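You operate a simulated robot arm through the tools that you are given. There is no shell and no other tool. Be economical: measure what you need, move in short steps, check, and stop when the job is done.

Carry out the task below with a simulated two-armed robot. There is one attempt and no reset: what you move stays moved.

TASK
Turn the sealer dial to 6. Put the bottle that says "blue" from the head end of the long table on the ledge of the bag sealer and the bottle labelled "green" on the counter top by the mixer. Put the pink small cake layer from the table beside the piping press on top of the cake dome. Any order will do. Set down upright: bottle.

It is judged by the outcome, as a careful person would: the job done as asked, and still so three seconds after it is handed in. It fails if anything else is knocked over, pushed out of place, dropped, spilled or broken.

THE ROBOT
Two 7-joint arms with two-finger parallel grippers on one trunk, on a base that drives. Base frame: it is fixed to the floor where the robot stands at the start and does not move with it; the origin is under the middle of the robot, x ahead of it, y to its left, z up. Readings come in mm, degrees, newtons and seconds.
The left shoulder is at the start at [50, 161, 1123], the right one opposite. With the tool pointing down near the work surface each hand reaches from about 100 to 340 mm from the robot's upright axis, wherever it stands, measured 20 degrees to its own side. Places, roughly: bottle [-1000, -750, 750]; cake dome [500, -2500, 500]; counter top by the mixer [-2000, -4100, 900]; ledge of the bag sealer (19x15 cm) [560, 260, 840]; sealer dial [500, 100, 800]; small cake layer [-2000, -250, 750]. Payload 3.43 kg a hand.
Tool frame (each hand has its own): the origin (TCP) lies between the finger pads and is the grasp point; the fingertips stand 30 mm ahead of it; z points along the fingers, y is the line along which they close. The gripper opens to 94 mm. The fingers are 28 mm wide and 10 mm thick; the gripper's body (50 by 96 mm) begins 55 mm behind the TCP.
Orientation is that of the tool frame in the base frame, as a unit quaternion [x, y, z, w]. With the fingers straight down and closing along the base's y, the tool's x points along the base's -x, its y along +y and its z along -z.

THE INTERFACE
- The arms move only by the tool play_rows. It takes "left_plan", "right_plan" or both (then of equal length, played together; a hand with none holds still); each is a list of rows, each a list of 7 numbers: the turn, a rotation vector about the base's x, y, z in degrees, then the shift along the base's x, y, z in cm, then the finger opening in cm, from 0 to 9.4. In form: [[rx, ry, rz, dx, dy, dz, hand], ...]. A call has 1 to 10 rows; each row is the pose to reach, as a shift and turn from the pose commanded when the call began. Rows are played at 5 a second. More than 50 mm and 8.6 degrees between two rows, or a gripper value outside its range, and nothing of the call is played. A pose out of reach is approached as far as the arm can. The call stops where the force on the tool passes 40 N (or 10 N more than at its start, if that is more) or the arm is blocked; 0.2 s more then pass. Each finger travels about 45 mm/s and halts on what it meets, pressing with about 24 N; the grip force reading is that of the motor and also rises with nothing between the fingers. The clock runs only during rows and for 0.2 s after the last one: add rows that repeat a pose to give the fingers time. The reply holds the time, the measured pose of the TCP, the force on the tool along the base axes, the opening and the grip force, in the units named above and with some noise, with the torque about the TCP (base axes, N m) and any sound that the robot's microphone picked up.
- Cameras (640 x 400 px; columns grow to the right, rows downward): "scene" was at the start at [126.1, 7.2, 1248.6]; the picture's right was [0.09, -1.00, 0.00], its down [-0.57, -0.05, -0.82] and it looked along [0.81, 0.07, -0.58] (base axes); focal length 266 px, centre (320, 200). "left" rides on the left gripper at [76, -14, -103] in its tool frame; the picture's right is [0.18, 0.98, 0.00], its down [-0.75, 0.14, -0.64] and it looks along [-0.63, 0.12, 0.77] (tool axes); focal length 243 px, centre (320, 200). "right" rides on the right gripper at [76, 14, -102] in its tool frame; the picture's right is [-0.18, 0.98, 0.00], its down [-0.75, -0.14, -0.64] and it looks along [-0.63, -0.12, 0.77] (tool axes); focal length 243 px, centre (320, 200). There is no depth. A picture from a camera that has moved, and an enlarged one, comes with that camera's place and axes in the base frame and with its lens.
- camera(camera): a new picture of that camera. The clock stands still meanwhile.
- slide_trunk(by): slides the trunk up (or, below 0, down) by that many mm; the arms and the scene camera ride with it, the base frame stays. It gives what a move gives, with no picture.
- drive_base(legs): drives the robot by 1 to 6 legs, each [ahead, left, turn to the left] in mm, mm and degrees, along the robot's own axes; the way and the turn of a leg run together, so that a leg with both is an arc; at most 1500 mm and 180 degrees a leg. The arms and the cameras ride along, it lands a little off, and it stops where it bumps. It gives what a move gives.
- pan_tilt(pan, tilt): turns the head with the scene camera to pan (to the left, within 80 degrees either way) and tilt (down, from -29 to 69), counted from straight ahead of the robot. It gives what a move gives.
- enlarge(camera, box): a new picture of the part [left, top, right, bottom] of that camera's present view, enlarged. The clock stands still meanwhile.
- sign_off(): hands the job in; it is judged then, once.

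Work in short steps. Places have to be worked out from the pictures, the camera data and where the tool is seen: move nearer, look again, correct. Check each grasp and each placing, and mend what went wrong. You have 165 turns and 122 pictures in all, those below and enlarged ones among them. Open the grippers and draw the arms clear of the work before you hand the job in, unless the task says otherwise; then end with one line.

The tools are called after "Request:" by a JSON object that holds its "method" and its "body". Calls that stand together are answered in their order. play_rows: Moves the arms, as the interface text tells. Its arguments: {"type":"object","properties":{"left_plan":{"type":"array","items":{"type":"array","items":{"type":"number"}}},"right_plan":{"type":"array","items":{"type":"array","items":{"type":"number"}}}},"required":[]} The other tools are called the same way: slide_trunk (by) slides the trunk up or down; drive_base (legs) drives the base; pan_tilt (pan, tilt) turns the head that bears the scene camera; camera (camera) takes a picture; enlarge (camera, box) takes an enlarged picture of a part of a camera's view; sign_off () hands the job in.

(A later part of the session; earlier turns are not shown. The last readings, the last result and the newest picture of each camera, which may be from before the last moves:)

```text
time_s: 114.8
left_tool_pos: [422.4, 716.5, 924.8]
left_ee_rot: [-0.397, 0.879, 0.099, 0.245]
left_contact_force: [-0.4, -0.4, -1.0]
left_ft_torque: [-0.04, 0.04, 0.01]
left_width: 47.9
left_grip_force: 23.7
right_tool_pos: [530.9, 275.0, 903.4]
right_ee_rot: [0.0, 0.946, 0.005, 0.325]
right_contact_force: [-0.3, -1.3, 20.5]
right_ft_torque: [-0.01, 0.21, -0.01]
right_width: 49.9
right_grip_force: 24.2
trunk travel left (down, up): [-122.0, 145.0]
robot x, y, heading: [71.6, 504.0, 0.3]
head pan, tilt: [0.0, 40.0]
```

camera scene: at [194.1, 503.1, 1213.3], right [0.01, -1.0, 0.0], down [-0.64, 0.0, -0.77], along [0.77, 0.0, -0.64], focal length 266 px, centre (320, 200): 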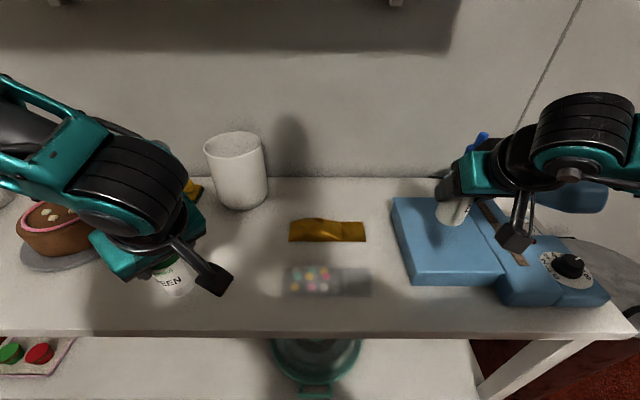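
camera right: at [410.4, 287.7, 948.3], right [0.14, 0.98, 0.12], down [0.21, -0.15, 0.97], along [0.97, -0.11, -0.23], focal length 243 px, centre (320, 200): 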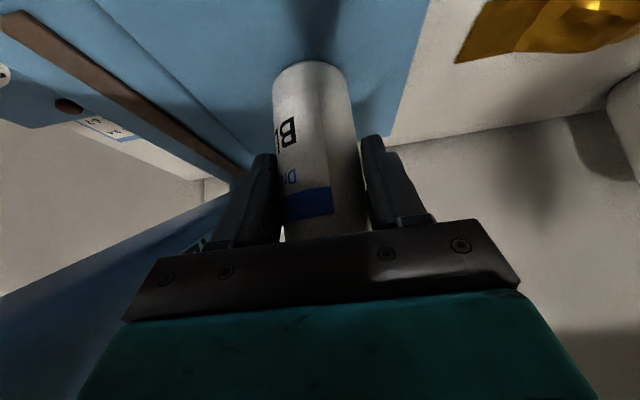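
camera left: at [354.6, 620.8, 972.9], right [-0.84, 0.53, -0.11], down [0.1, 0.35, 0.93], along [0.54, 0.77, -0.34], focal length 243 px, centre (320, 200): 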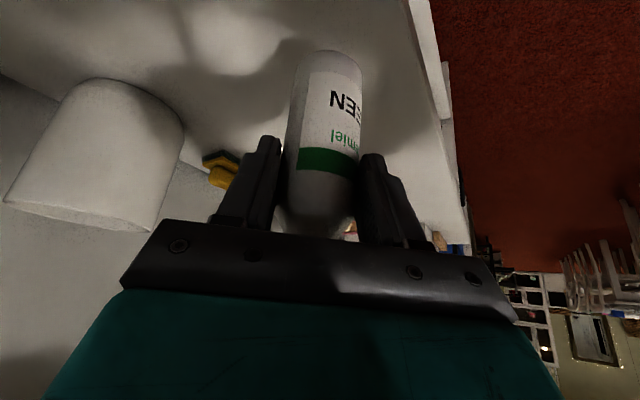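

The bottle is on the ledge, with 20 N of upward contact. I'll ease up 2 mm, open, and retreat back along the tool axis.

Request:
{"method": "play_rows", "body": {"right_plan": [[0, 0, 0, 0, 0, 0.2, 3], [0, 0, 0, 0, 0, 0.2, 5.5], [0, 0, 0, 0, 0, 0.2, 7], [0, 0, 0, 0, 0, 0.2, 8.5], [0, 0, 0, -1.5, 0, 2, 8.5], [0, 0, 0, -4, 0, 5, 8.5], [0, 0, 0, -7, 0, 9, 8.5]]}}

Request:
{"method": "camera", "body": {"camera": "right"}}

Request:
{"method": "camera", "body": {"camera": "scene"}}

```text
time_s: 116.4
left_tool_pos: [423.4, 717.5, 923.7]
left_ee_rot: [-0.396, 0.879, 0.099, 0.245]
left_contact_force: [0.6, 0.4, -1.1]
left_ft_torque: [0.0, 0.04, 0.03]
left_width: 47.7
left_grip_force: 23.4
right_tool_pos: [462.9, 274.3, 987.9]
right_ee_rot: [-0.001, 0.947, 0.005, 0.32]
right_contact_force: [-0.9, 0.2, 0.2]
right_ft_torque: [0.0, 0.0, -0.01]
right_width: 85.1
right_grip_force: 0.1
trunk travel left (down, up): [-122.0, 145.0]
robot x, y, heading: [69.7, 505.8, 0.0]
head pan, tilt: [0.0, 40.0]
```

```text
63 pictures are left
camera right: at [340.7, 289.5, 1024.5], right [0.14, 0.98, 0.12], down [0.21, -0.15, 0.97], along [0.97, -0.11, -0.23], focal length 243 px, centre (320, 200)
```

right: 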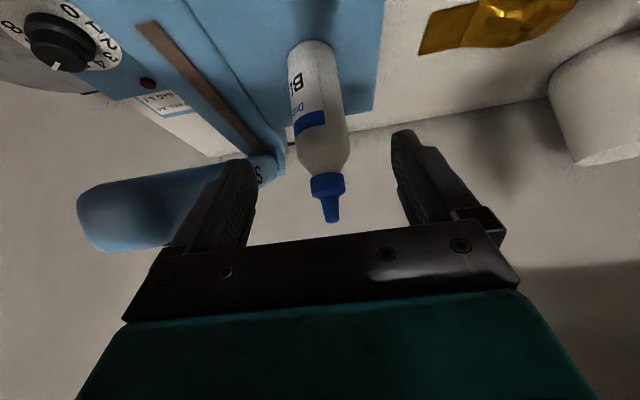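

```text
62 pictures are left
camera scene: at [193.9, 503.2, 1213.2], right [0.01, -1.0, 0.0], down [-0.64, 0.0, -0.77], along [0.77, 0.0, -0.64], focal length 266 px, centre (320, 200)
```

scene: 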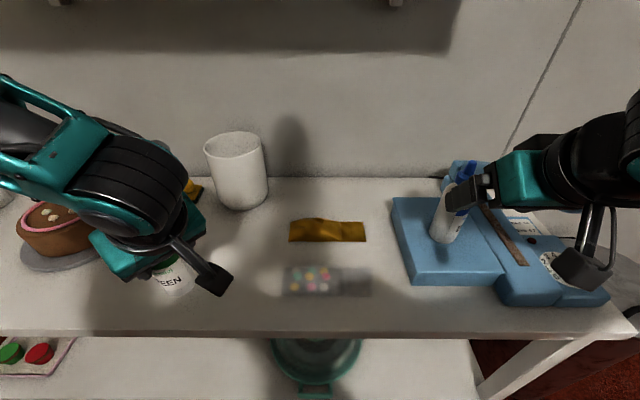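

Blue stands upright on the ledge. Now I'll set green down on the clear counter under the left hand so I can regrip it lower.

Request:
{"method": "play_rows", "body": {"left_plan": [[0, 0, 0, 0, 0, -0.7, 3], [0, 0, 0, 0, 0, -1.4, 3], [0, 0, 0, 0, 0, -2, 3]]}}

Request:
{"method": "play_rows", "body": {"left_plan": [[0, 0, 0, 0, 0, -0.3, 3], [0, 0, 0, 0, 0, -0.6, 3], [0, 0, 0, 0, 0, -0.9, 3]]}}

```text
time_s: 117.2
left_tool_pos: [425.5, 717.3, 902.5]
left_ee_rot: [-0.397, 0.879, 0.099, 0.245]
left_contact_force: [-0.1, -0.9, -1.6]
left_ft_torque: [0.01, -0.02, 0.0]
left_width: 47.4
left_grip_force: 24.0
right_tool_pos: [463.7, 276.0, 988.5]
right_ee_rot: [0.0, 0.947, 0.005, 0.32]
right_contact_force: [0.1, 0.0, -0.3]
right_ft_torque: [0.01, -0.02, -0.01]
right_width: 85.0
right_grip_force: 0.1
trunk travel left (down, up): [-122.0, 145.0]
robot x, y, heading: [69.6, 502.8, 0.4]
head pan, tilt: [0.0, 40.0]
```

```text
time_s: 118.0
left_tool_pos: [424.0, 716.5, 895.4]
left_ee_rot: [-0.397, 0.879, 0.1, 0.245]
left_contact_force: [0.2, -0.2, -1.1]
left_ft_torque: [-0.02, -0.03, -0.05]
left_width: 47.7
left_grip_force: 23.9
right_tool_pos: [463.5, 275.5, 988.2]
right_ee_rot: [0.0, 0.948, 0.005, 0.32]
right_contact_force: [0.7, 0.5, -0.1]
right_ft_torque: [0.0, -0.03, 0.02]
right_width: 84.9
right_grip_force: 0.1
trunk travel left (down, up): [-122.0, 145.0]
robot x, y, heading: [70.4, 503.1, 0.5]
head pan, tilt: [0.0, 40.0]
```

Still no contact, so I'll keep lowering in small rows.

Request:
{"method": "play_rows", "body": {"left_plan": [[0, 0, 0, 0, 0, -0.3, 3], [0, 0, 0, 0, 0, -0.6, 3], [0, 0, 0, 0, 0, -0.9, 3]]}}

Request:
{"method": "play_rows", "body": {"left_plan": [[0, 0, 0, 0, 0, -0.3, 3], [0, 0, 0, 0, 0, -0.5, 3]]}}

Request:
{"method": "enlarge", "body": {"camera": "scene", "box": [80, 180, 280, 340]}}

```text
time_s: 118.8
left_tool_pos: [423.6, 717.0, 885.7]
left_ee_rot: [-0.396, 0.879, 0.099, 0.245]
left_contact_force: [-0.8, 1.1, -1.5]
left_ft_torque: [-0.02, 0.04, 0.02]
left_width: 47.9
left_grip_force: 23.3
right_tool_pos: [463.0, 275.3, 988.7]
right_ee_rot: [0.0, 0.947, 0.005, 0.32]
right_contact_force: [-0.5, -0.6, -0.2]
right_ft_torque: [-0.03, 0.04, 0.02]
right_width: 85.0
right_grip_force: 0.0
trunk travel left (down, up): [-122.0, 145.0]
robot x, y, heading: [68.9, 505.0, 0.4]
head pan, tilt: [0.0, 40.0]
```

```text
time_s: 119.4
left_tool_pos: [423.9, 717.3, 880.0]
left_ee_rot: [-0.397, 0.879, 0.1, 0.245]
left_contact_force: [-0.4, -0.5, -1.6]
left_ft_torque: [-0.01, 0.03, 0.0]
left_width: 47.5
left_grip_force: 24.0
right_tool_pos: [463.8, 276.1, 988.0]
right_ee_rot: [0.0, 0.947, 0.005, 0.321]
right_contact_force: [-0.8, 0.0, -0.7]
right_ft_torque: [0.0, 0.01, -0.02]
right_width: 85.0
right_grip_force: 0.0
trunk travel left (down, up): [-122.0, 145.0]
robot x, y, heading: [71.8, 503.3, 0.4]
head pan, tilt: [0.0, 40.0]
```

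```text
2.50 times, centred on (180, 260) of scene
camera zoom: at [194.1, 503.1, 1213.2], right [0.01, -1.0, 0.0], down [-0.64, 0.0, -0.77], along [0.77, 0.0, -0.64], focal length 664 px, centre (670, 50)
```

zoom: 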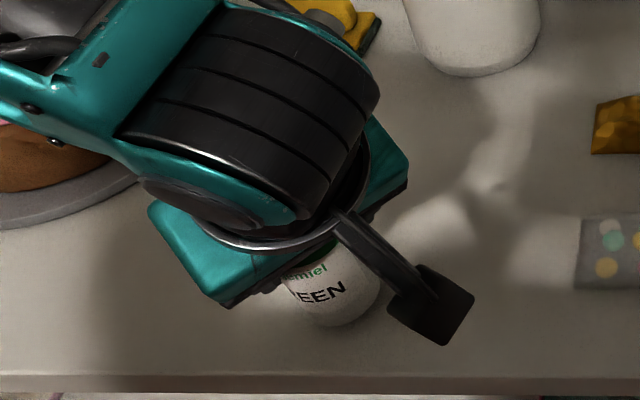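

Request:
{"method": "play_rows", "body": {"left_plan": [[0, 0, 0, 0, 0, -0.3, 3], [0, 0, 0, 0, 0, -0.6, 3]]}}

Request:
{"method": "play_rows", "body": {"left_plan": [[0, 0, 0, 0, 0, -0.3, 3], [0, 0, 0, 0, 0, -0.6, 3]]}}

Request:
{"method": "play_rows", "body": {"left_plan": [[0, 0, 0, 0, 0, -0.3, 3], [0, 0, 0, 0, 0, -0.6, 3]]}}

```text
time_s: 120.0
left_tool_pos: [424.1, 716.1, 875.5]
left_ee_rot: [-0.396, 0.879, 0.1, 0.246]
left_contact_force: [-2.7, -1.2, 8.7]
left_ft_torque: [0.29, 0.28, 0.06]
left_width: 47.8
left_grip_force: 23.7
right_tool_pos: [462.7, 274.7, 988.4]
right_ee_rot: [0.001, 0.947, 0.005, 0.321]
right_contact_force: [-0.6, 0.6, 0.7]
right_ft_torque: [0.0, -0.02, 0.02]
right_width: 84.9
right_grip_force: 0.0
trunk travel left (down, up): [-122.0, 145.0]
robot x, y, heading: [68.3, 503.7, -0.0]
head pan, tilt: [0.0, 40.0]
```

```text
time_s: 120.6
left_tool_pos: [424.1, 716.3, 870.5]
left_ee_rot: [-0.397, 0.878, 0.099, 0.247]
left_contact_force: [-0.4, -2.5, 22.0]
left_ft_torque: [0.56, -0.03, 0.02]
left_width: 47.5
left_grip_force: 24.3
right_tool_pos: [462.3, 274.4, 989.9]
right_ee_rot: [0.001, 0.947, 0.005, 0.322]
right_contact_force: [-0.1, 0.0, 0.6]
right_ft_torque: [-0.02, 0.0, -0.03]
right_width: 85.1
right_grip_force: 0.0
trunk travel left (down, up): [-122.0, 145.0]
robot x, y, heading: [71.2, 506.8, 0.2]
head pan, tilt: [0.0, 40.0]
```

```text
time_s: 121.2
left_tool_pos: [421.6, 716.1, 865.1]
left_ee_rot: [-0.397, 0.879, 0.098, 0.246]
left_contact_force: [0.7, -3.6, 22.7]
left_ft_torque: [0.44, -0.09, -0.03]
left_width: 47.4
left_grip_force: 23.8
right_tool_pos: [462.3, 273.6, 988.4]
right_ee_rot: [0.0, 0.947, 0.006, 0.321]
right_contact_force: [1.0, 0.1, -0.5]
right_ft_torque: [-0.01, -0.02, -0.04]
right_width: 85.3
right_grip_force: 0.1
trunk travel left (down, up): [-122.0, 145.0]
robot x, y, heading: [68.1, 502.2, 0.4]
head pan, tilt: [0.0, 40.0]
```

Contact came at TCP z≈876 and the fingers have slid down the bottle. I'll check the bottle's attitude.

Request:
{"method": "camera", "body": {"camera": "left"}}

Request:
{"method": "enlarge", "body": {"camera": "scene", "box": [80, 180, 280, 340]}}

```text
60 pictures are left
camera left: at [353.3, 619.7, 913.0], right [-0.84, 0.54, -0.12], down [0.09, 0.35, 0.93], along [0.54, 0.77, -0.34], focal length 243 px, centre (320, 200)
```

left: 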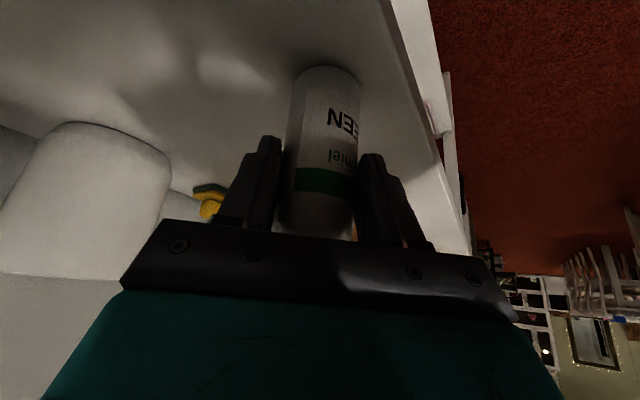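

```text
2.50 times, centred on (180, 260) of scene
camera zoom: at [192.9, 501.8, 1213.5], right [0.01, -1.0, 0.0], down [-0.64, 0.0, -0.77], along [0.77, 0.01, -0.64], focal length 664 px, centre (670, 50)
```

zoom: 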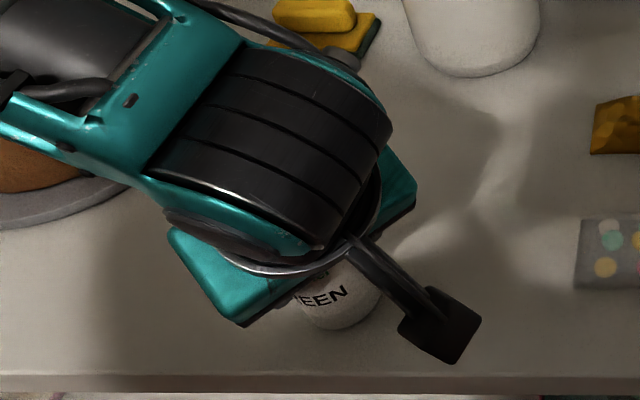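

Green is upright and seated. I'll open, ease back slightly from the palm, and close again on the fuller body.

Request:
{"method": "play_rows", "body": {"left_plan": [[0, 0, 0, 0, 0, 0.2, 3], [0, 0, 0, 0, 0, 0.2, 5.5], [0, 0, 0, 0, 0, 0.2, 7], [0, 0, 0, -0.3, -0.4, 0.2, 7], [0, 0, 0, -0.3, -0.4, 0, 7], [0, 0, 0, -0.3, -0.4, 0, 5], [0, 0, 0, -0.3, -0.4, 0, 3], [0, 0, 0, -0.3, -0.4, 0, 3], [0, 0, 0, -0.3, -0.4, 0, 3]]}}

Request:
{"method": "camera", "body": {"camera": "left"}}

```text
time_s: 123.2
left_tool_pos: [418.7, 714.4, 863.2]
left_ee_rot: [-0.396, 0.879, 0.099, 0.245]
left_contact_force: [-0.1, 0.1, 0.8]
left_ft_torque: [0.09, 0.08, 0.03]
left_width: 46.8
left_grip_force: 24.4
right_tool_pos: [463.9, 275.7, 989.5]
right_ee_rot: [-0.001, 0.947, 0.007, 0.321]
right_contact_force: [-0.7, 0.3, 0.2]
right_ft_torque: [-0.04, -0.03, 0.01]
right_width: 85.2
right_grip_force: 0.1
trunk travel left (down, up): [-122.0, 145.0]
robot x, y, heading: [72.9, 504.7, 0.7]
head pan, tilt: [0.0, 40.0]
```

```text
58 pictures are left
camera left: at [350.7, 617.3, 911.9], right [-0.84, 0.53, -0.11], down [0.1, 0.35, 0.93], along [0.54, 0.77, -0.34], focal length 243 px, centre (320, 200)
```

left: 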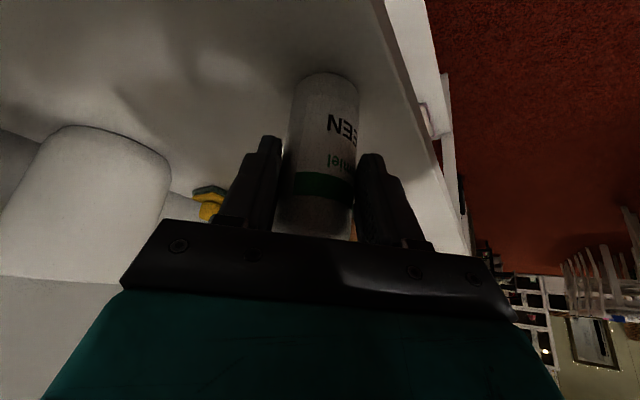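

The green bottle looks about 25 mm farther from the palm than blue did, so the fingertips hold it behind its axis, which explains the creep. I'll open, advance 2 cm toward it, and look.

Request:
{"method": "play_rows", "body": {"left_plan": [[0, 0, 0, 0, 0, 0, 6], [0, 0, 0, 0, 0, 0, 8], [0, 0, 0, 0, 0, 0.1, 8], [0, 0, 0, 0.6, 0.8, 0.1, 8], [0, 0, 0, 1.1, 1.6, 0.1, 8]]}}

Request:
{"method": "camera", "body": {"camera": "left"}}

```text
time_s: 124.4
left_tool_pos: [431.8, 729.7, 864.0]
left_ee_rot: [-0.397, 0.879, 0.1, 0.245]
left_contact_force: [-0.9, -0.4, -0.2]
left_ft_torque: [0.0, 0.01, -0.04]
left_width: 79.9
left_grip_force: 0.1
right_tool_pos: [463.6, 275.7, 988.6]
right_ee_rot: [0.0, 0.947, 0.005, 0.321]
right_contact_force: [0.2, -0.1, 0.1]
right_ft_torque: [-0.02, -0.04, 0.01]
right_width: 84.9
right_grip_force: 0.0
trunk travel left (down, up): [-122.0, 145.0]
robot x, y, heading: [70.0, 503.0, 0.2]
head pan, tilt: [0.0, 40.0]
```

```text
57 pictures are left
camera left: at [363.0, 633.3, 911.8], right [-0.84, 0.53, -0.11], down [0.1, 0.35, 0.93], along [0.54, 0.77, -0.34], focal length 243 px, centre (320, 200)
```

left: 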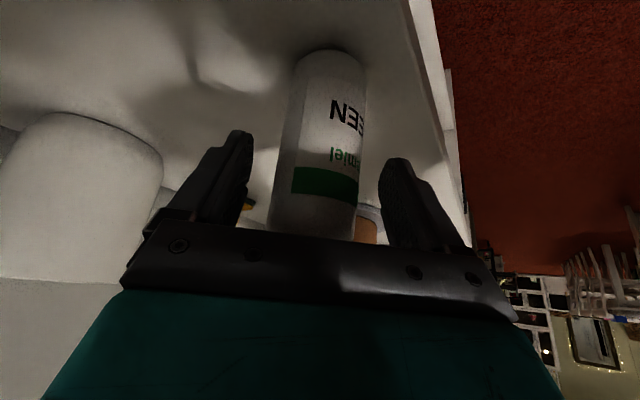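

No contact, and the bottle now sits properly between the pads. I'll go a few mm more, close, then lift with the trunk.

Request:
{"method": "play_rows", "body": {"left_plan": [[0, 0, 0, 0.2, 0.3, 0, 8], [0, 0, 0, 0.2, 0.3, 0, 5], [0, 0, 0, 0.2, 0.3, 0, 3], [0, 0, 0, 0.2, 0.3, 0, 3], [0, 0, 0, 0.2, 0.3, 0, 3], [0, 0, 0, 0.2, 0.3, 0, 3]]}}

Request:
{"method": "slide_trunk", "body": {"by": 140}}

Request:
{"method": "camera", "body": {"camera": "left"}}

```text
time_s: 125.8
left_tool_pos: [433.6, 732.8, 863.4]
left_ee_rot: [-0.396, 0.879, 0.098, 0.245]
left_contact_force: [0.6, 0.5, 1.3]
left_ft_torque: [0.05, -0.07, 0.0]
left_width: 51.4
left_grip_force: 24.5
right_tool_pos: [464.9, 275.2, 988.5]
right_ee_rot: [0.0, 0.947, 0.005, 0.321]
right_contact_force: [-0.2, 0.2, -0.6]
right_ft_torque: [0.02, -0.03, 0.01]
right_width: 84.9
right_grip_force: 0.0
trunk travel left (down, up): [-122.0, 145.0]
robot x, y, heading: [71.6, 505.3, 0.3]
head pan, tilt: [0.0, 40.0]
```

```text
time_s: 127.5
left_tool_pos: [435.1, 733.7, 1003.3]
left_ee_rot: [-0.397, 0.879, 0.099, 0.244]
left_contact_force: [0.4, -0.1, -2.2]
left_ft_torque: [0.01, 0.01, -0.03]
left_width: 51.4
left_grip_force: 24.0
right_tool_pos: [465.0, 274.3, 1128.7]
right_ee_rot: [0.0, 0.947, 0.005, 0.32]
right_contact_force: [-0.2, -0.3, -0.3]
right_ft_torque: [-0.03, -0.01, -0.02]
right_width: 85.1
right_grip_force: 0.0
trunk travel left (down, up): [-262.0, 5.0]
robot x, y, heading: [75.3, 503.2, 0.1]
head pan, tilt: [0.0, 40.0]
```

```text
56 pictures are left
camera left: at [365.2, 636.2, 1052.2], right [-0.84, 0.53, -0.11], down [0.1, 0.35, 0.93], along [0.54, 0.77, -0.34], focal length 243 px, centre (320, 200)
```

left: 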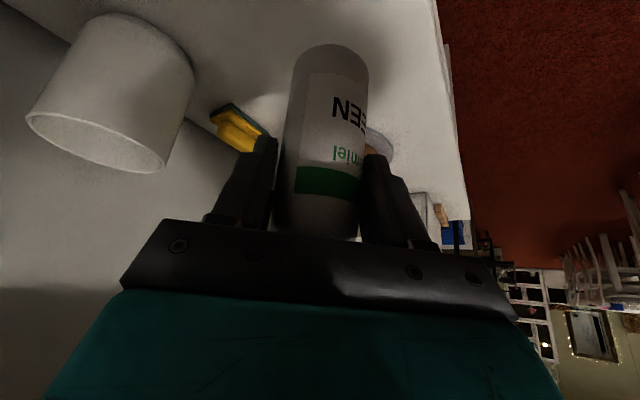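

Now it's a full-diameter grip at 51.4 mm, and the drift has stopped. I'll back out, turn to face −y and drive down the aisle toward the far counter, stopping to look.

Request:
{"method": "drive_base", "body": {"legs": [[-160, 0, 0], [0, 0, -90], [1400, 0, 0], [700, 0, 0]]}}

Request:
{"method": "pan_tilt", "body": {"pan": -20, "tilt": 20}}

Request:
{"method": "camera", "body": {"camera": "scene"}}

```text
time_s: 142.7
left_tool_pos: [203.0, -1957.7, 1002.4]
left_ee_rot: [0.325, 0.908, -0.099, 0.245]
left_contact_force: [-0.9, -0.7, -1.8]
left_ft_torque: [0.02, -0.01, 0.0]
left_width: 51.4
left_grip_force: 24.0
right_tool_pos: [-252.3, -2005.2, 1128.8]
right_ee_rot: [0.657, 0.683, -0.219, 0.234]
right_contact_force: [-0.2, 0.6, 0.2]
right_ft_torque: [0.01, 0.0, 0.0]
right_width: 85.0
right_grip_force: 0.0
trunk travel left (down, up): [-262.0, 5.0]
robot x, y, heading: [-39.9, -1604.7, -87.6]
head pan, tilt: [0.0, 40.0]
```

```text
time_s: 143.5
left_tool_pos: [203.1, -1957.0, 1004.1]
left_ee_rot: [0.324, 0.908, -0.098, 0.246]
left_contact_force: [0.0, -0.2, -1.5]
left_ft_torque: [0.04, 0.0, 0.02]
left_width: 51.2
left_grip_force: 25.0
right_tool_pos: [-251.2, -2006.0, 1128.0]
right_ee_rot: [0.657, 0.682, -0.218, 0.234]
right_contact_force: [-0.3, 0.0, -0.3]
right_ft_torque: [0.0, 0.02, 0.03]
right_width: 84.8
right_grip_force: 0.1
trunk travel left (down, up): [-262.0, 5.0]
robot x, y, heading: [-37.2, -1602.7, -87.6]
head pan, tilt: [-20.0, 20.0]
```

```text
55 pictures are left
camera scene: at [-67.6, -1732.7, 1384.6], right [-0.95, 0.3, 0.0], down [0.1, 0.33, -0.94], along [-0.28, -0.9, -0.34], focal length 266 px, centre (320, 200)
```

scene: 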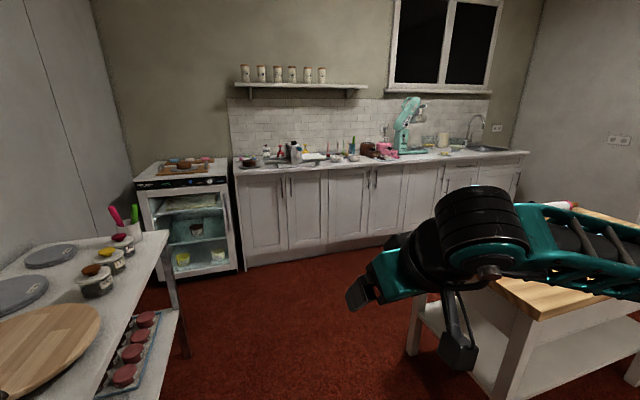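

The far counter's front is at y≈-3890. The worktable occupies x<-925, y −2245 to −2690, and the stand on the left is at x>320. I'll shift right, go ahead to y≈-3050 and strafe toward the mixer.

Request:
{"method": "drive_base", "body": {"legs": [[0, -260, -2.4], [1450, 0, 0], [0, -1450, 0]]}}

Request:
{"method": "play_rows", "body": {"left_plan": [[0, 0, 0, 0, 0, 3, 3], [0, 0, 0, 0, 0, 6, 3], [0, 0, 0, 0, 0, 8, 3]]}}

Request:
{"method": "pan_tilt", "body": {"pan": 0, "tilt": 25}}

Request:
{"method": "camera", "body": {"camera": "scene"}}

```text
time_s: 165.8
left_tool_pos: [-1532.7, -3421.7, 1002.6]
left_ee_rot: [0.355, 0.897, -0.107, 0.242]
left_contact_force: [1.0, 1.0, -1.1]
left_ft_torque: [0.0, 0.03, 0.0]
left_width: 50.7
left_grip_force: 24.4
right_tool_pos: [-1992.0, -3435.8, 1128.4]
right_ee_rot: [0.68, 0.659, -0.227, 0.227]
right_contact_force: [0.2, 0.5, -0.3]
right_ft_torque: [0.0, 0.03, 0.0]
right_width: 84.9
right_grip_force: 0.0
trunk travel left (down, up): [-262.0, 5.0]
robot x, y, heading: [-1750.1, -3048.3, -91.6]
head pan, tilt: [-20.0, 20.0]
```

```text
time_s: 166.6
left_tool_pos: [-1532.8, -3421.5, 1084.2]
left_ee_rot: [0.355, 0.896, -0.107, 0.242]
left_contact_force: [0.0, -0.5, -1.1]
left_ft_torque: [0.01, -0.03, -0.02]
left_width: 50.7
left_grip_force: 23.9
right_tool_pos: [-1990.3, -3435.5, 1127.0]
right_ee_rot: [0.68, 0.66, -0.226, 0.227]
right_contact_force: [-0.3, -0.4, 0.3]
right_ft_torque: [0.04, -0.02, 0.03]
right_width: 84.9
right_grip_force: 0.0
trunk travel left (down, up): [-262.0, 5.0]
robot x, y, heading: [-1753.9, -3054.1, -91.8]
head pan, tilt: [-20.0, 20.0]
```

```text
time_s: 167.4
left_tool_pos: [-1534.6, -3420.8, 1082.0]
left_ee_rot: [0.355, 0.897, -0.106, 0.242]
left_contact_force: [0.1, 0.3, -1.8]
left_ft_torque: [-0.01, -0.03, 0.01]
left_width: 50.8
left_grip_force: 23.6
right_tool_pos: [-1991.4, -3435.2, 1127.9]
right_ee_rot: [0.681, 0.659, -0.227, 0.226]
right_contact_force: [-0.1, 0.3, 0.4]
right_ft_torque: [-0.01, 0.0, 0.01]
right_width: 84.9
right_grip_force: 0.1
trunk travel left (down, up): [-262.0, 5.0]
robot x, y, heading: [-1750.5, -3050.8, -91.6]
head pan, tilt: [0.0, 25.0]
```

```text
54 pictures are left
camera scene: at [-1756.6, -3183.2, 1376.6], right [-1.0, 0.03, 0.0], down [0.01, 0.42, -0.91], along [-0.02, -0.91, -0.42], focal length 266 px, centre (320, 200)
```

scene: 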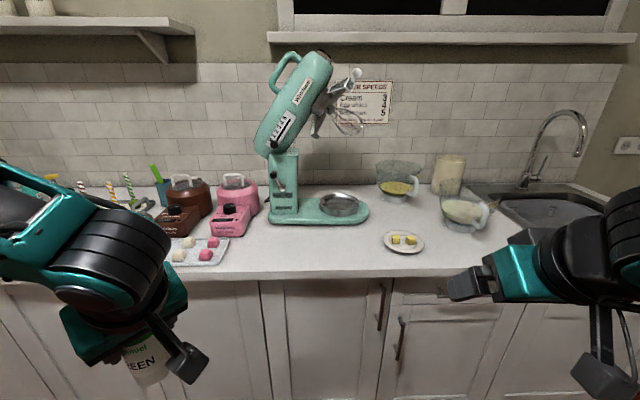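

There's a free strip in front of the mixer, with room at about (-1740, -3845); the front edge is at y≈-3741 and the mixer base begins at y≈-4026. I'll draw the right hand back a little, align in x, and drive up to the counter.

Request:
{"method": "play_rows", "body": {"right_plan": [[0, 0, 0, 0, 4, 0, 6], [0, 0, 0, 0, 8, 0, 5], [0, 0, 0, 0, 11, 0, 5]]}}

Request:
{"method": "drive_base", "body": {"legs": [[0, -200, 1.6], [380, 0, 0]]}}

Request:
{"method": "pan_tilt", "body": {"pan": 20, "tilt": 40}}

Request:
{"method": "camera", "body": {"camera": "scene"}}

Request:
{"method": "camera", "body": {"camera": "left"}}

```text
time_s: 168.2
left_tool_pos: [-1533.1, -3420.9, 1083.7]
left_ee_rot: [0.355, 0.897, -0.107, 0.241]
left_contact_force: [0.6, -0.1, -1.8]
left_ft_torque: [0.0, -0.01, -0.01]
left_width: 50.9
left_grip_force: 24.0
right_tool_pos: [-1996.2, -3415.9, 1168.5]
right_ee_rot: [0.681, 0.659, -0.226, 0.225]
right_contact_force: [0.2, 0.6, -0.9]
right_ft_torque: [-0.02, -0.04, 0.0]
right_width: 50.1
right_grip_force: 0.0
right hand out of reach, approached as far as the arm can: row 1, 2, 3
trunk travel left (down, up): [-262.0, 5.0]
robot x, y, heading: [-1750.8, -3051.4, -91.7]
head pan, tilt: [0.0, 25.0]
```

```text
time_s: 172.6
left_tool_pos: [-1719.1, -3796.0, 1083.2]
left_ee_rot: [0.345, 0.901, -0.104, 0.242]
left_contact_force: [-0.3, 0.3, 0.0]
left_ft_torque: [0.07, 0.01, -0.03]
left_width: 50.3
left_grip_force: 23.9
right_tool_pos: [-2181.4, -3804.2, 1169.3]
right_ee_rot: [0.671, 0.669, -0.223, 0.23]
right_contact_force: [0.3, -0.6, -0.1]
right_ft_torque: [0.03, -0.03, -0.01]
right_width: 50.1
right_grip_force: 0.1
trunk travel left (down, up): [-262.0, 5.0]
robot x, y, heading: [-1944.7, -3428.3, -90.0]
head pan, tilt: [0.0, 25.0]
```

```text
time_s: 173.4
left_tool_pos: [-1720.3, -3797.0, 1084.4]
left_ee_rot: [0.343, 0.901, -0.103, 0.243]
left_contact_force: [0.0, 0.1, -1.3]
left_ft_torque: [0.02, 0.03, 0.0]
left_width: 50.4
left_grip_force: 23.8
right_tool_pos: [-2181.8, -3803.4, 1169.6]
right_ee_rot: [0.671, 0.669, -0.223, 0.229]
right_contact_force: [0.2, 0.1, 0.9]
right_ft_torque: [0.0, -0.01, -0.01]
right_width: 50.0
right_grip_force: 0.0
trunk travel left (down, up): [-262.0, 5.0]
robot x, y, heading: [-1947.9, -3431.5, -90.0]
head pan, tilt: [20.0, 40.0]
```

```text
53 pictures are left
camera scene: at [-1919.1, -3552.3, 1353.3], right [-0.94, -0.34, 0.0], down [-0.22, 0.6, -0.77], along [0.26, -0.72, -0.64], focal length 266 px, centre (320, 200)
```

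scene: 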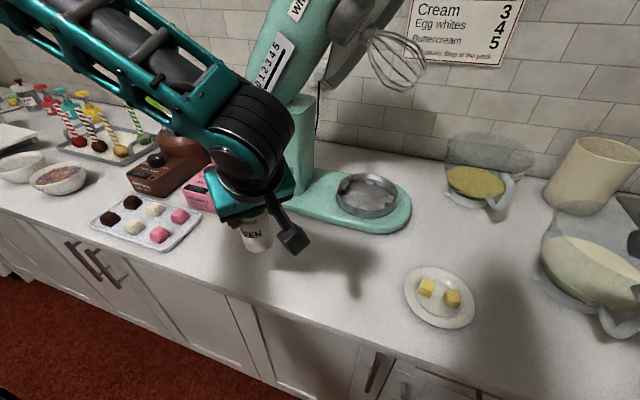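

```text
52 pictures are left
camera left: at [-1816.8, -3727.7, 1132.3], right [0.54, 0.83, -0.11], down [0.35, -0.1, 0.93], along [0.77, -0.54, -0.34], focal length 243 px, centre (320, 200)
```

left: 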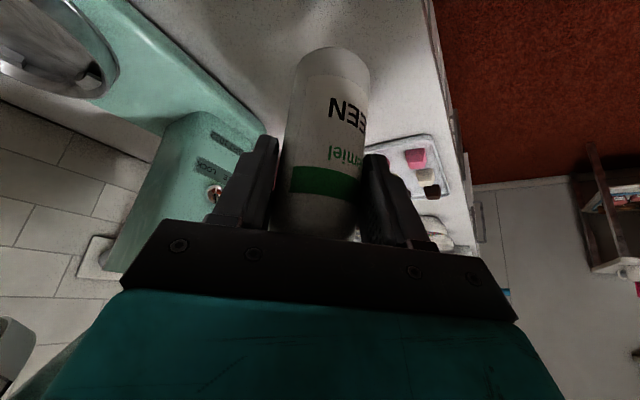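

Green is over the counter but close to its edge. I'll move it 4 cm in and a bit to the right, then lower the trunk 80 mm.

Request:
{"method": "play_rows", "body": {"left_plan": [[0, 0, 0, -1.2, -2, 0, 3], [0, 0, 0, -2.4, -4, 0, 3]]}}

Request:
{"method": "slide_trunk", "body": {"by": -80}}

Request:
{"method": "play_rows", "body": {"left_plan": [[0, 0, 0, 0, 0, -0.4, 3], [0, 0, 0, 0, 0, -0.8, 3]]}}

Request:
{"method": "camera", "body": {"camera": "scene"}}

```text
time_s: 174.0
left_tool_pos: [-1743.4, -3836.0, 1084.4]
left_ee_rot: [0.343, 0.902, -0.102, 0.244]
left_contact_force: [0.2, -0.6, -1.2]
left_ft_torque: [0.07, 0.0, -0.01]
left_width: 50.5
left_grip_force: 24.3
right_tool_pos: [-2180.8, -3803.0, 1168.3]
right_ee_rot: [0.672, 0.668, -0.223, 0.23]
right_contact_force: [0.2, -0.5, 0.8]
right_ft_torque: [0.01, -0.02, -0.01]
right_width: 50.0
right_grip_force: 0.0
trunk travel left (down, up): [-262.0, 5.0]
robot x, y, heading: [-1947.9, -3429.4, -89.9]
head pan, tilt: [20.0, 40.0]
```

```text
time_s: 175.2
left_tool_pos: [-1742.8, -3837.0, 1003.5]
left_ee_rot: [0.344, 0.901, -0.104, 0.244]
left_contact_force: [1.1, 0.1, -1.0]
left_ft_torque: [0.02, 0.02, 0.05]
left_width: 50.9
left_grip_force: 24.3
right_tool_pos: [-2181.5, -3803.9, 1089.6]
right_ee_rot: [0.672, 0.668, -0.223, 0.229]
right_contact_force: [-0.4, -0.1, -0.8]
right_ft_torque: [0.02, 0.02, -0.05]
right_width: 50.1
right_grip_force: 0.0
trunk travel left (down, up): [-182.0, 85.0]
robot x, y, heading: [-1946.8, -3431.2, -90.0]
head pan, tilt: [20.0, 40.0]
```

```text
time_s: 175.8
left_tool_pos: [-1742.3, -3835.2, 994.9]
left_ee_rot: [0.344, 0.901, -0.104, 0.243]
left_contact_force: [-0.4, -0.1, -1.5]
left_ft_torque: [0.05, 0.01, 0.01]
left_width: 50.8
left_grip_force: 23.8
right_tool_pos: [-2181.0, -3803.3, 1090.1]
right_ee_rot: [0.672, 0.668, -0.223, 0.229]
right_contact_force: [0.2, -0.4, -0.9]
right_ft_torque: [0.01, -0.01, -0.02]
right_width: 50.2
right_grip_force: 0.1
trunk travel left (down, up): [-182.0, 85.0]
robot x, y, heading: [-1945.2, -3430.8, -90.0]
head pan, tilt: [20.0, 40.0]
```

```text
51 pictures are left
camera scene: at [-1919.0, -3552.2, 1273.2], right [-0.94, -0.34, 0.0], down [-0.22, 0.6, -0.77], along [0.26, -0.72, -0.64], focal length 266 px, centre (320, 200)
```

scene: 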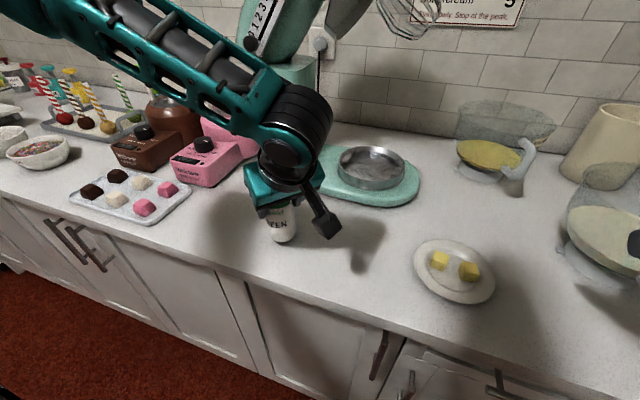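

Request:
{"method": "play_rows", "body": {"left_plan": [[0, 0, 0, 0, 0, -0.4, 3], [0, 0, 0, 0, 0, -0.8, 3], [0, 0, 0, 0, 0, -1.1, 3]]}}

Request:
{"method": "play_rows", "body": {"left_plan": [[0, 0, 0, 0, 0, -0.3, 3], [0, 0, 0, 0, 0, -0.6, 3]]}}

Request:
{"method": "play_rows", "body": {"left_plan": [[0, 0, 0, 0, 0, -0.3, 3], [0, 0, 0, 0, 0, -0.6, 3]]}}

```text
time_s: 176.6
left_tool_pos: [-1742.1, -3837.5, 984.4]
left_ee_rot: [0.343, 0.901, -0.103, 0.243]
left_contact_force: [0.1, -0.6, -1.7]
left_ft_torque: [0.01, 0.01, 0.01]
left_width: 50.6
left_grip_force: 24.1
right_tool_pos: [-2181.7, -3804.6, 1089.8]
right_ee_rot: [0.671, 0.669, -0.222, 0.23]
right_contact_force: [0.0, -0.4, -0.1]
right_ft_torque: [0.04, 0.02, 0.01]
right_width: 49.9
right_grip_force: 0.0
trunk travel left (down, up): [-182.0, 85.0]
robot x, y, heading: [-1945.8, -3433.4, -90.1]
head pan, tilt: [20.0, 40.0]
```

```text
time_s: 177.2
left_tool_pos: [-1744.0, -3837.1, 981.3]
left_ee_rot: [0.342, 0.901, -0.107, 0.244]
left_contact_force: [-4.2, 1.0, 22.8]
left_ft_torque: [-0.26, -0.1, -0.12]
left_width: 51.2
left_grip_force: 24.0
right_tool_pos: [-2182.5, -3801.4, 1090.2]
right_ee_rot: [0.672, 0.668, -0.223, 0.23]
right_contact_force: [0.3, 0.8, -0.5]
right_ft_torque: [0.0, -0.03, -0.03]
right_width: 50.0
right_grip_force: 0.0
trunk travel left (down, up): [-182.0, 85.0]
robot x, y, heading: [-1946.6, -3431.7, -90.2]
head pan, tilt: [20.0, 40.0]
```

```text
time_s: 177.8
left_tool_pos: [-1743.4, -3835.2, 975.6]
left_ee_rot: [0.343, 0.901, -0.105, 0.244]
left_contact_force: [-2.5, -0.8, 27.4]
left_ft_torque: [-0.52, -0.37, -0.09]
left_width: 50.6
left_grip_force: 23.3
right_tool_pos: [-2182.7, -3801.4, 1090.6]
right_ee_rot: [0.672, 0.668, -0.224, 0.23]
right_contact_force: [-0.1, -0.6, -0.6]
right_ft_torque: [0.01, 0.03, -0.01]
right_width: 50.0
right_grip_force: 0.1
trunk travel left (down, up): [-182.0, 85.0]
robot x, y, heading: [-1944.7, -3432.9, -90.1]
head pan, tilt: [20.0, 40.0]
```

Contact is confirmed. I'll ease up, open, and retreat backward along the tool axis.

Request:
{"method": "play_rows", "body": {"left_plan": [[0, 0, 0, 0, 0, 0.4, 3], [0, 0, 0, 0, 0, 0.4, 5.5], [0, 0, 0, 0, 0, 0.4, 7.5], [0, 0, 0, 0, 0, 0.4, 9], [0, 0, 0, -1, 1, 2.5, 9], [0, 0, 0, -2.5, 2.5, 6, 9], [0, 0, 0, -4, 4, 10, 9], [0, 0, 0, -5, 5, 13, 9]]}}

Request:
{"method": "camera", "body": {"camera": "left"}}

Request:
{"method": "camera", "body": {"camera": "scene"}}

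```text
time_s: 179.6
left_tool_pos: [-1795.2, -3788.4, 1103.5]
left_ee_rot: [0.343, 0.902, -0.102, 0.242]
left_contact_force: [-0.5, -0.2, -0.3]
left_ft_torque: [0.0, 0.02, 0.0]
left_width: 89.8
left_grip_force: 0.0
right_tool_pos: [-2183.1, -3804.2, 1090.0]
right_ee_rot: [0.671, 0.668, -0.223, 0.23]
right_contact_force: [-0.1, 0.6, -0.2]
right_ft_torque: [0.03, -0.01, -0.01]
right_width: 50.3
right_grip_force: 0.0
trunk travel left (down, up): [-182.0, 85.0]
robot x, y, heading: [-1946.2, -3429.5, -90.0]
head pan, tilt: [20.0, 40.0]
```

```text
50 pictures are left
camera left: at [-1891.9, -3718.7, 1152.3], right [0.54, 0.83, -0.11], down [0.35, -0.1, 0.93], along [0.77, -0.54, -0.34], focal length 243 px, centre (320, 200)
```

left: 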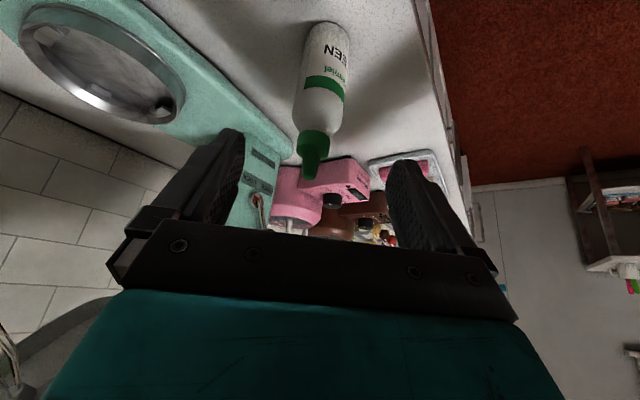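

```text
49 pictures are left
camera scene: at [-1918.9, -3552.5, 1273.2], right [-0.94, -0.34, 0.0], down [-0.22, 0.6, -0.77], along [0.26, -0.72, -0.64], focal length 266 px, centre (320, 200)
```

scene: 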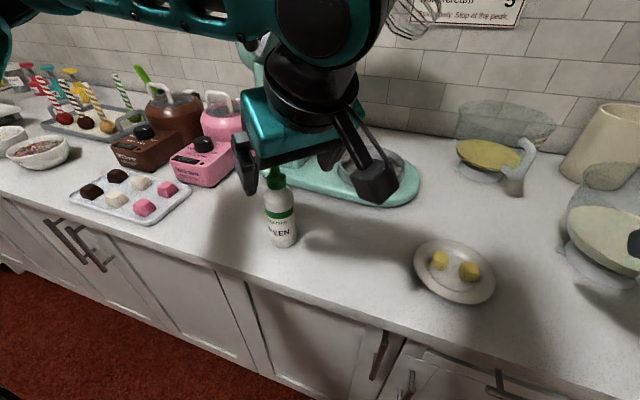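

Green stands upright by the mixer. I'll raise the trunk, back away, and turn round to find the small cake layer and a path to it.

Request:
{"method": "slide_trunk", "body": {"by": 80}}

Request:
{"method": "drive_base", "body": {"legs": [[-250, 0, 0], [0, 0, -180]]}}

Request:
{"method": "pan_tilt", "body": {"pan": 0, "tilt": 20}}

Request:
{"method": "camera", "body": {"camera": "scene"}}

```text
time_s: 180.7
left_tool_pos: [-1794.1, -3787.5, 1183.0]
left_ee_rot: [0.344, 0.901, -0.103, 0.242]
left_contact_force: [-0.1, -0.1, -0.2]
left_ft_torque: [0.0, 0.0, 0.02]
left_width: 90.1
left_grip_force: 0.0
right_tool_pos: [-2182.5, -3802.5, 1168.6]
right_ee_rot: [0.672, 0.669, -0.223, 0.229]
right_contact_force: [-0.1, 0.2, 0.2]
right_ft_torque: [0.02, 0.03, 0.05]
right_width: 49.9
right_grip_force: 0.1
trunk travel left (down, up): [-262.0, 5.0]
robot x, y, heading: [-1944.6, -3433.0, -89.9]
head pan, tilt: [20.0, 40.0]
```

```text
time_s: 190.0
left_tool_pos: [-2084.8, -2815.0, 1183.0]
left_ee_rot: [0.894, -0.362, -0.24, -0.108]
left_contact_force: [0.6, 0.0, 0.7]
left_ft_torque: [-0.03, 0.01, 0.0]
left_width: 90.0
left_grip_force: 0.2
right_tool_pos: [-1696.3, -2816.2, 1169.8]
right_ee_rot: [-0.654, 0.686, 0.224, 0.228]
right_contact_force: [0.5, -0.2, 0.6]
right_ft_torque: [-0.03, 0.0, 0.01]
right_width: 49.8
right_grip_force: 0.1
trunk travel left (down, up): [-262.0, 5.0]
robot x, y, heading: [-1947.5, -3178.6, 87.8]
head pan, tilt: [20.0, 40.0]
```

```text
time_s: 190.8
left_tool_pos: [-2084.3, -2815.4, 1183.2]
left_ee_rot: [0.894, -0.362, -0.24, -0.107]
left_contact_force: [0.2, -0.4, 0.0]
left_ft_torque: [0.02, -0.02, 0.04]
left_width: 90.0
left_grip_force: 0.2
right_tool_pos: [-1697.8, -2815.3, 1169.5]
right_ee_rot: [-0.654, 0.685, 0.225, 0.228]
right_contact_force: [0.3, 0.1, 1.0]
right_ft_torque: [0.01, 0.0, 0.0]
right_width: 50.0
right_grip_force: 0.1
trunk travel left (down, up): [-262.0, 5.0]
robot x, y, heading: [-1952.0, -3179.9, 87.7]
head pan, tilt: [0.0, 20.0]
```

```text
48 pictures are left
camera scene: at [-1943.2, -3045.4, 1384.6], right [1.0, -0.04, 0.0], down [-0.01, -0.34, -0.94], along [0.04, 0.94, -0.34], focal length 266 px, centre (320, 200)
```

scene: 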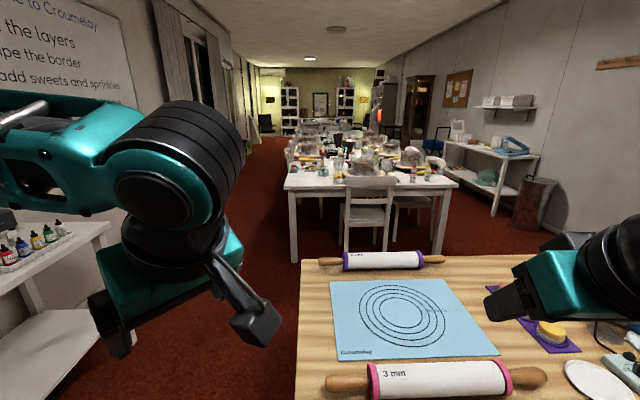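

There's an aisle west of the long table: its edge is at x≈-2138, and the side table with dyes begins at x≈-2990. I'll strafe left to x≈-2530, drive up to y≈-1800 and look at the cake-layer area.

Request:
{"method": "drive_base", "body": {"legs": [[0, 0, 2.2], [0, 580, 0], [1350, 0, 0]]}}

Request:
{"method": "pan_tilt", "body": {"pan": -15, "tilt": 25}}

Request:
{"method": "camera", "body": {"camera": "scene"}}

```text
time_s: 203.4
left_tool_pos: [-2704.8, -1433.9, 1183.6]
left_ee_rot: [0.905, -0.334, -0.243, -0.1]
left_contact_force: [0.5, 0.0, 0.1]
left_ft_torque: [-0.02, 0.0, -0.01]
left_width: 90.1
left_grip_force: 0.1
right_tool_pos: [-2319.4, -1410.7, 1170.3]
right_ee_rot: [0.675, -0.665, -0.232, -0.22]
right_contact_force: [-0.1, 0.9, -0.7]
right_ft_torque: [0.0, 0.0, 0.0]
right_width: 49.9
right_grip_force: 0.1
trunk travel left (down, up): [-262.0, 5.0]
robot x, y, heading: [-2547.0, -1786.3, 91.3]
head pan, tilt: [0.0, 20.0]
```

```text
time_s: 204.1
left_tool_pos: [-2705.2, -1434.5, 1183.5]
left_ee_rot: [0.905, -0.334, -0.244, -0.101]
left_contact_force: [0.5, 0.3, 0.3]
left_ft_torque: [0.02, -0.01, -0.04]
left_width: 90.1
left_grip_force: 0.0
right_tool_pos: [-2318.6, -1410.8, 1168.9]
right_ee_rot: [0.675, -0.665, -0.231, -0.221]
right_contact_force: [0.2, -0.1, -0.4]
right_ft_torque: [0.02, 0.02, -0.01]
right_width: 49.8
right_grip_force: 0.0
trunk travel left (down, up): [-262.0, 5.0]
robot x, y, heading: [-2544.8, -1784.5, 91.0]
head pan, tilt: [-15.0, 25.0]
```

```text
47 pictures are left
camera scene: at [-2526.5, -1659.0, 1376.6], right [0.97, -0.24, 0.0], down [-0.1, -0.41, -0.91], along [0.22, 0.88, -0.42], focal length 266 px, centre (320, 200)
```

scene: 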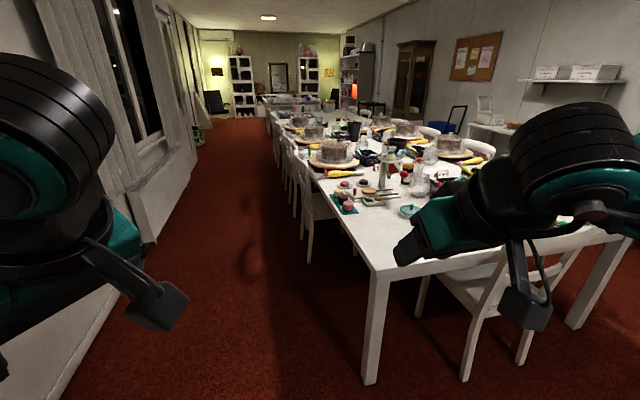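

The west aisle is clear, and the pink layer is at about (-2085, -506), near the table's west edge. I'll drive to y≈-440 and turn to face the table.

Request:
{"method": "drive_base", "body": {"legs": [[1340, 0, 0], [0, 0, -91]]}}

Request:
{"method": "pan_tilt", "body": {"pan": 0, "tilt": 45}}

Request:
{"method": "camera", "body": {"camera": "scene"}}

```text
time_s: 214.7
left_tool_pos: [-2240.7, -284.8, 1182.3]
left_ee_rot: [-0.409, 0.873, 0.103, 0.244]
left_contact_force: [0.2, -0.5, -0.4]
left_ft_torque: [0.02, 0.0, -0.01]
left_width: 90.1
left_grip_force: 0.0
right_tool_pos: [-2213.9, -672.5, 1168.9]
right_ee_rot: [-0.013, 0.948, 0.009, 0.319]
right_contact_force: [0.1, -0.5, 0.0]
right_ft_torque: [0.02, 0.02, 0.0]
right_width: 49.9
right_grip_force: 0.1
trunk travel left (down, up): [-262.0, 5.0]
robot x, y, heading: [-2591.0, -445.5, 1.9]
head pan, tilt: [-15.0, 25.0]
```

```text
time_s: 215.5
left_tool_pos: [-2241.2, -285.4, 1183.7]
left_ee_rot: [-0.409, 0.874, 0.102, 0.243]
left_contact_force: [1.0, 0.2, 0.5]
left_ft_torque: [-0.01, 0.02, 0.03]
left_width: 90.1
left_grip_force: 0.2
right_tool_pos: [-2213.8, -671.9, 1169.4]
right_ee_rot: [-0.013, 0.947, 0.01, 0.32]
right_contact_force: [0.1, 0.2, -0.2]
right_ft_torque: [0.0, -0.03, 0.01]
right_width: 50.2
right_grip_force: 0.0
trunk travel left (down, up): [-262.0, 5.0]
robot x, y, heading: [-2594.4, -448.7, 1.8]
head pan, tilt: [0.0, 45.0]
```

```text
46 pictures are left
camera scene: at [-2472.7, -445.5, 1346.0], right [0.03, -1.0, 0.0], down [-0.71, -0.02, -0.71], along [0.71, 0.02, -0.71], focal length 266 px, centre (320, 200)
```

scene: 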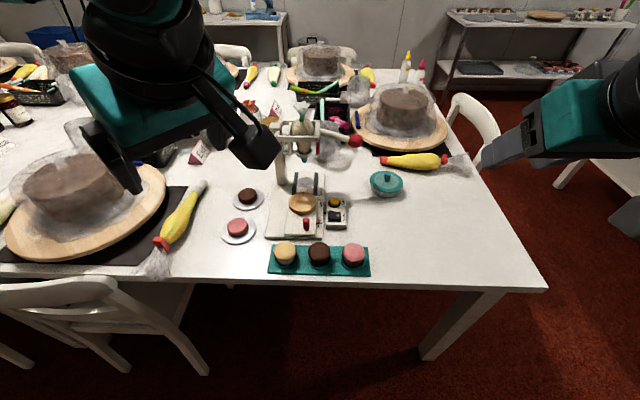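

I see several candidates: a teal tray with three pieces, and two small plates with discs. I'll enlarge to identify the "small cake layer".

Request:
{"method": "enlarge", "body": {"camera": "scene", "box": [200, 110, 420, 290]}}

```text
2.22 times, centred on (310, 200) of scene
camera zoom: at [-2472.7, -445.5, 1346.0], right [0.03, -1.0, 0.0], down [-0.71, -0.02, -0.71], along [0.71, 0.02, -0.71], focal length 591 px, centre (342, 200)
```

zoom: 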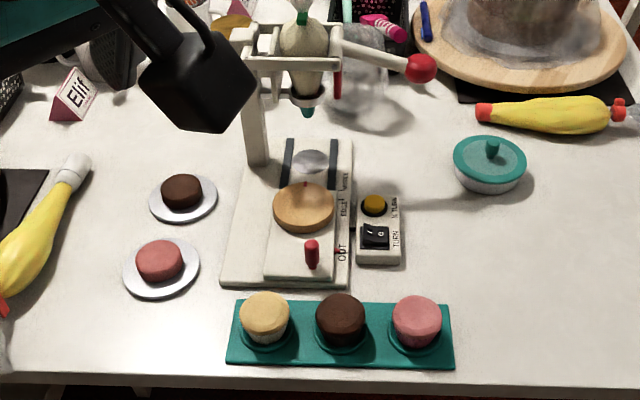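

The pink disc on the white plate, at about (-2013, -204), fits "small cake layer"; the tray holds cupcakes. A chair stands at y>-80, so I'll park at y≈-400 and use the left arm. First I'll square the left hand (yaw −48°), high up.

Request:
{"method": "play_rows", "body": {"left_plan": [[0, 0, -8, 0, 0, 0, 9], [0, 0, -16, 0, 0, 0, 9], [0, 0, -24, 0, 0, 0, 9], [0, 0, -32, 0, 0, 0, 9], [0, 0, -40, 0, 0, 0, 9], [0, 0, -48, 0, 0, 0, 9]]}}

Request:
{"method": "drive_base", "body": {"legs": [[0, 45, -1.9], [135, 0, 0]]}}

Request:
{"method": "play_rows", "body": {"left_plan": [[0, -5, 0, 0, 0, 0, 9.4], [0, -10, 0, 0, 0, 0, 9.4], [0, -14.5, 0, 0, 0, 0, 9.4]]}}

Request:
{"method": "camera", "body": {"camera": "left"}}

Request:
{"method": "camera", "body": {"camera": "scene"}}

```text
time_s: 216.9
left_tool_pos: [-2242.3, -285.4, 1183.0]
left_ee_rot: [-0.016, 0.964, -0.006, 0.264]
left_contact_force: [0.1, -0.6, 0.1]
left_ft_torque: [0.02, 0.01, 0.01]
left_width: 89.8
left_grip_force: 0.0
right_tool_pos: [-2213.9, -671.2, 1169.4]
right_ee_rot: [-0.013, 0.947, 0.008, 0.32]
right_contact_force: [0.5, -0.1, 0.2]
right_ft_torque: [0.01, 0.0, 0.0]
right_width: 49.9
right_grip_force: 0.0
trunk travel left (down, up): [-262.0, 5.0]
robot x, y, heading: [-2588.8, -450.8, 1.6]
head pan, tilt: [0.0, 45.0]
```

```text
time_s: 218.9
left_tool_pos: [-2103.2, -254.2, 1184.2]
left_ee_rot: [0.0, 0.965, -0.01, 0.263]
left_contact_force: [-0.2, 0.4, -0.1]
left_ft_torque: [0.03, 0.01, -0.02]
left_width: 90.1
left_grip_force: 0.0
right_tool_pos: [-2089.3, -639.8, 1168.9]
right_ee_rot: [0.004, 0.948, 0.004, 0.32]
right_contact_force: [-0.5, -0.3, 1.2]
right_ft_torque: [0.0, 0.01, -0.02]
right_width: 50.1
right_grip_force: 0.0
trunk travel left (down, up): [-262.0, 5.0]
robot x, y, heading: [-2461.7, -401.8, -0.3]
head pan, tilt: [0.0, 45.0]
```

```text
time_s: 219.7
left_tool_pos: [-2086.1, -260.7, 1191.8]
left_ee_rot: [0.001, 0.924, -0.01, 0.383]
left_contact_force: [-0.2, -1.0, -0.6]
left_ft_torque: [-0.04, 0.06, -0.02]
left_width: 94.1
left_grip_force: 0.1
left hand out of reach, approached as far as the arm can: row 2, 3
right_tool_pos: [-2091.5, -640.4, 1169.8]
right_ee_rot: [0.005, 0.948, 0.003, 0.32]
right_contact_force: [-0.1, 0.3, 0.0]
right_ft_torque: [-0.01, 0.0, 0.04]
right_width: 50.0
right_grip_force: 0.0
trunk travel left (down, up): [-262.0, 5.0]
robot x, y, heading: [-2459.6, -405.1, -0.3]
head pan, tilt: [0.0, 45.0]
```

```text
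44 pictures are left
camera left: at [-2214.6, -272.9, 1209.7], right [-0.12, 0.98, -0.15], down [0.08, 0.16, 0.98], along [0.99, 0.11, -0.1], focal length 243 px, centre (320, 200)
```

left: 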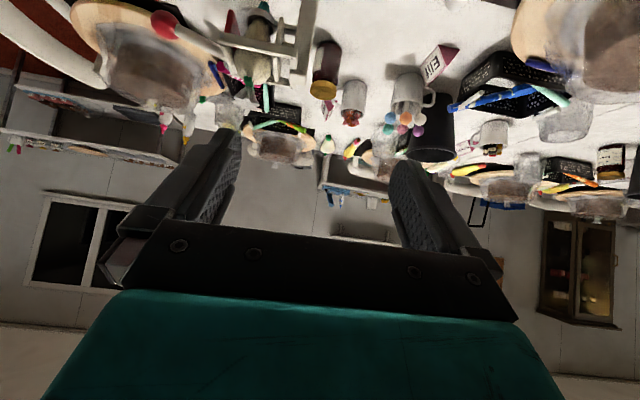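

```text
43 pictures are left
camera scene: at [-2341.5, -405.2, 1346.0], right [0.0, -1.0, 0.0], down [-0.71, 0.0, -0.71], along [0.71, 0.0, -0.71], focal length 266 px, centre (320, 200)
```

scene: 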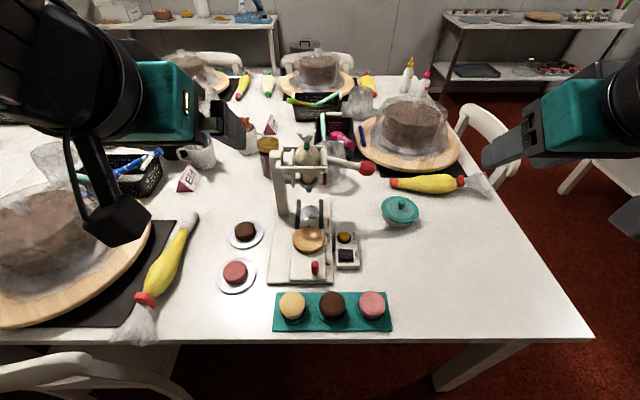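

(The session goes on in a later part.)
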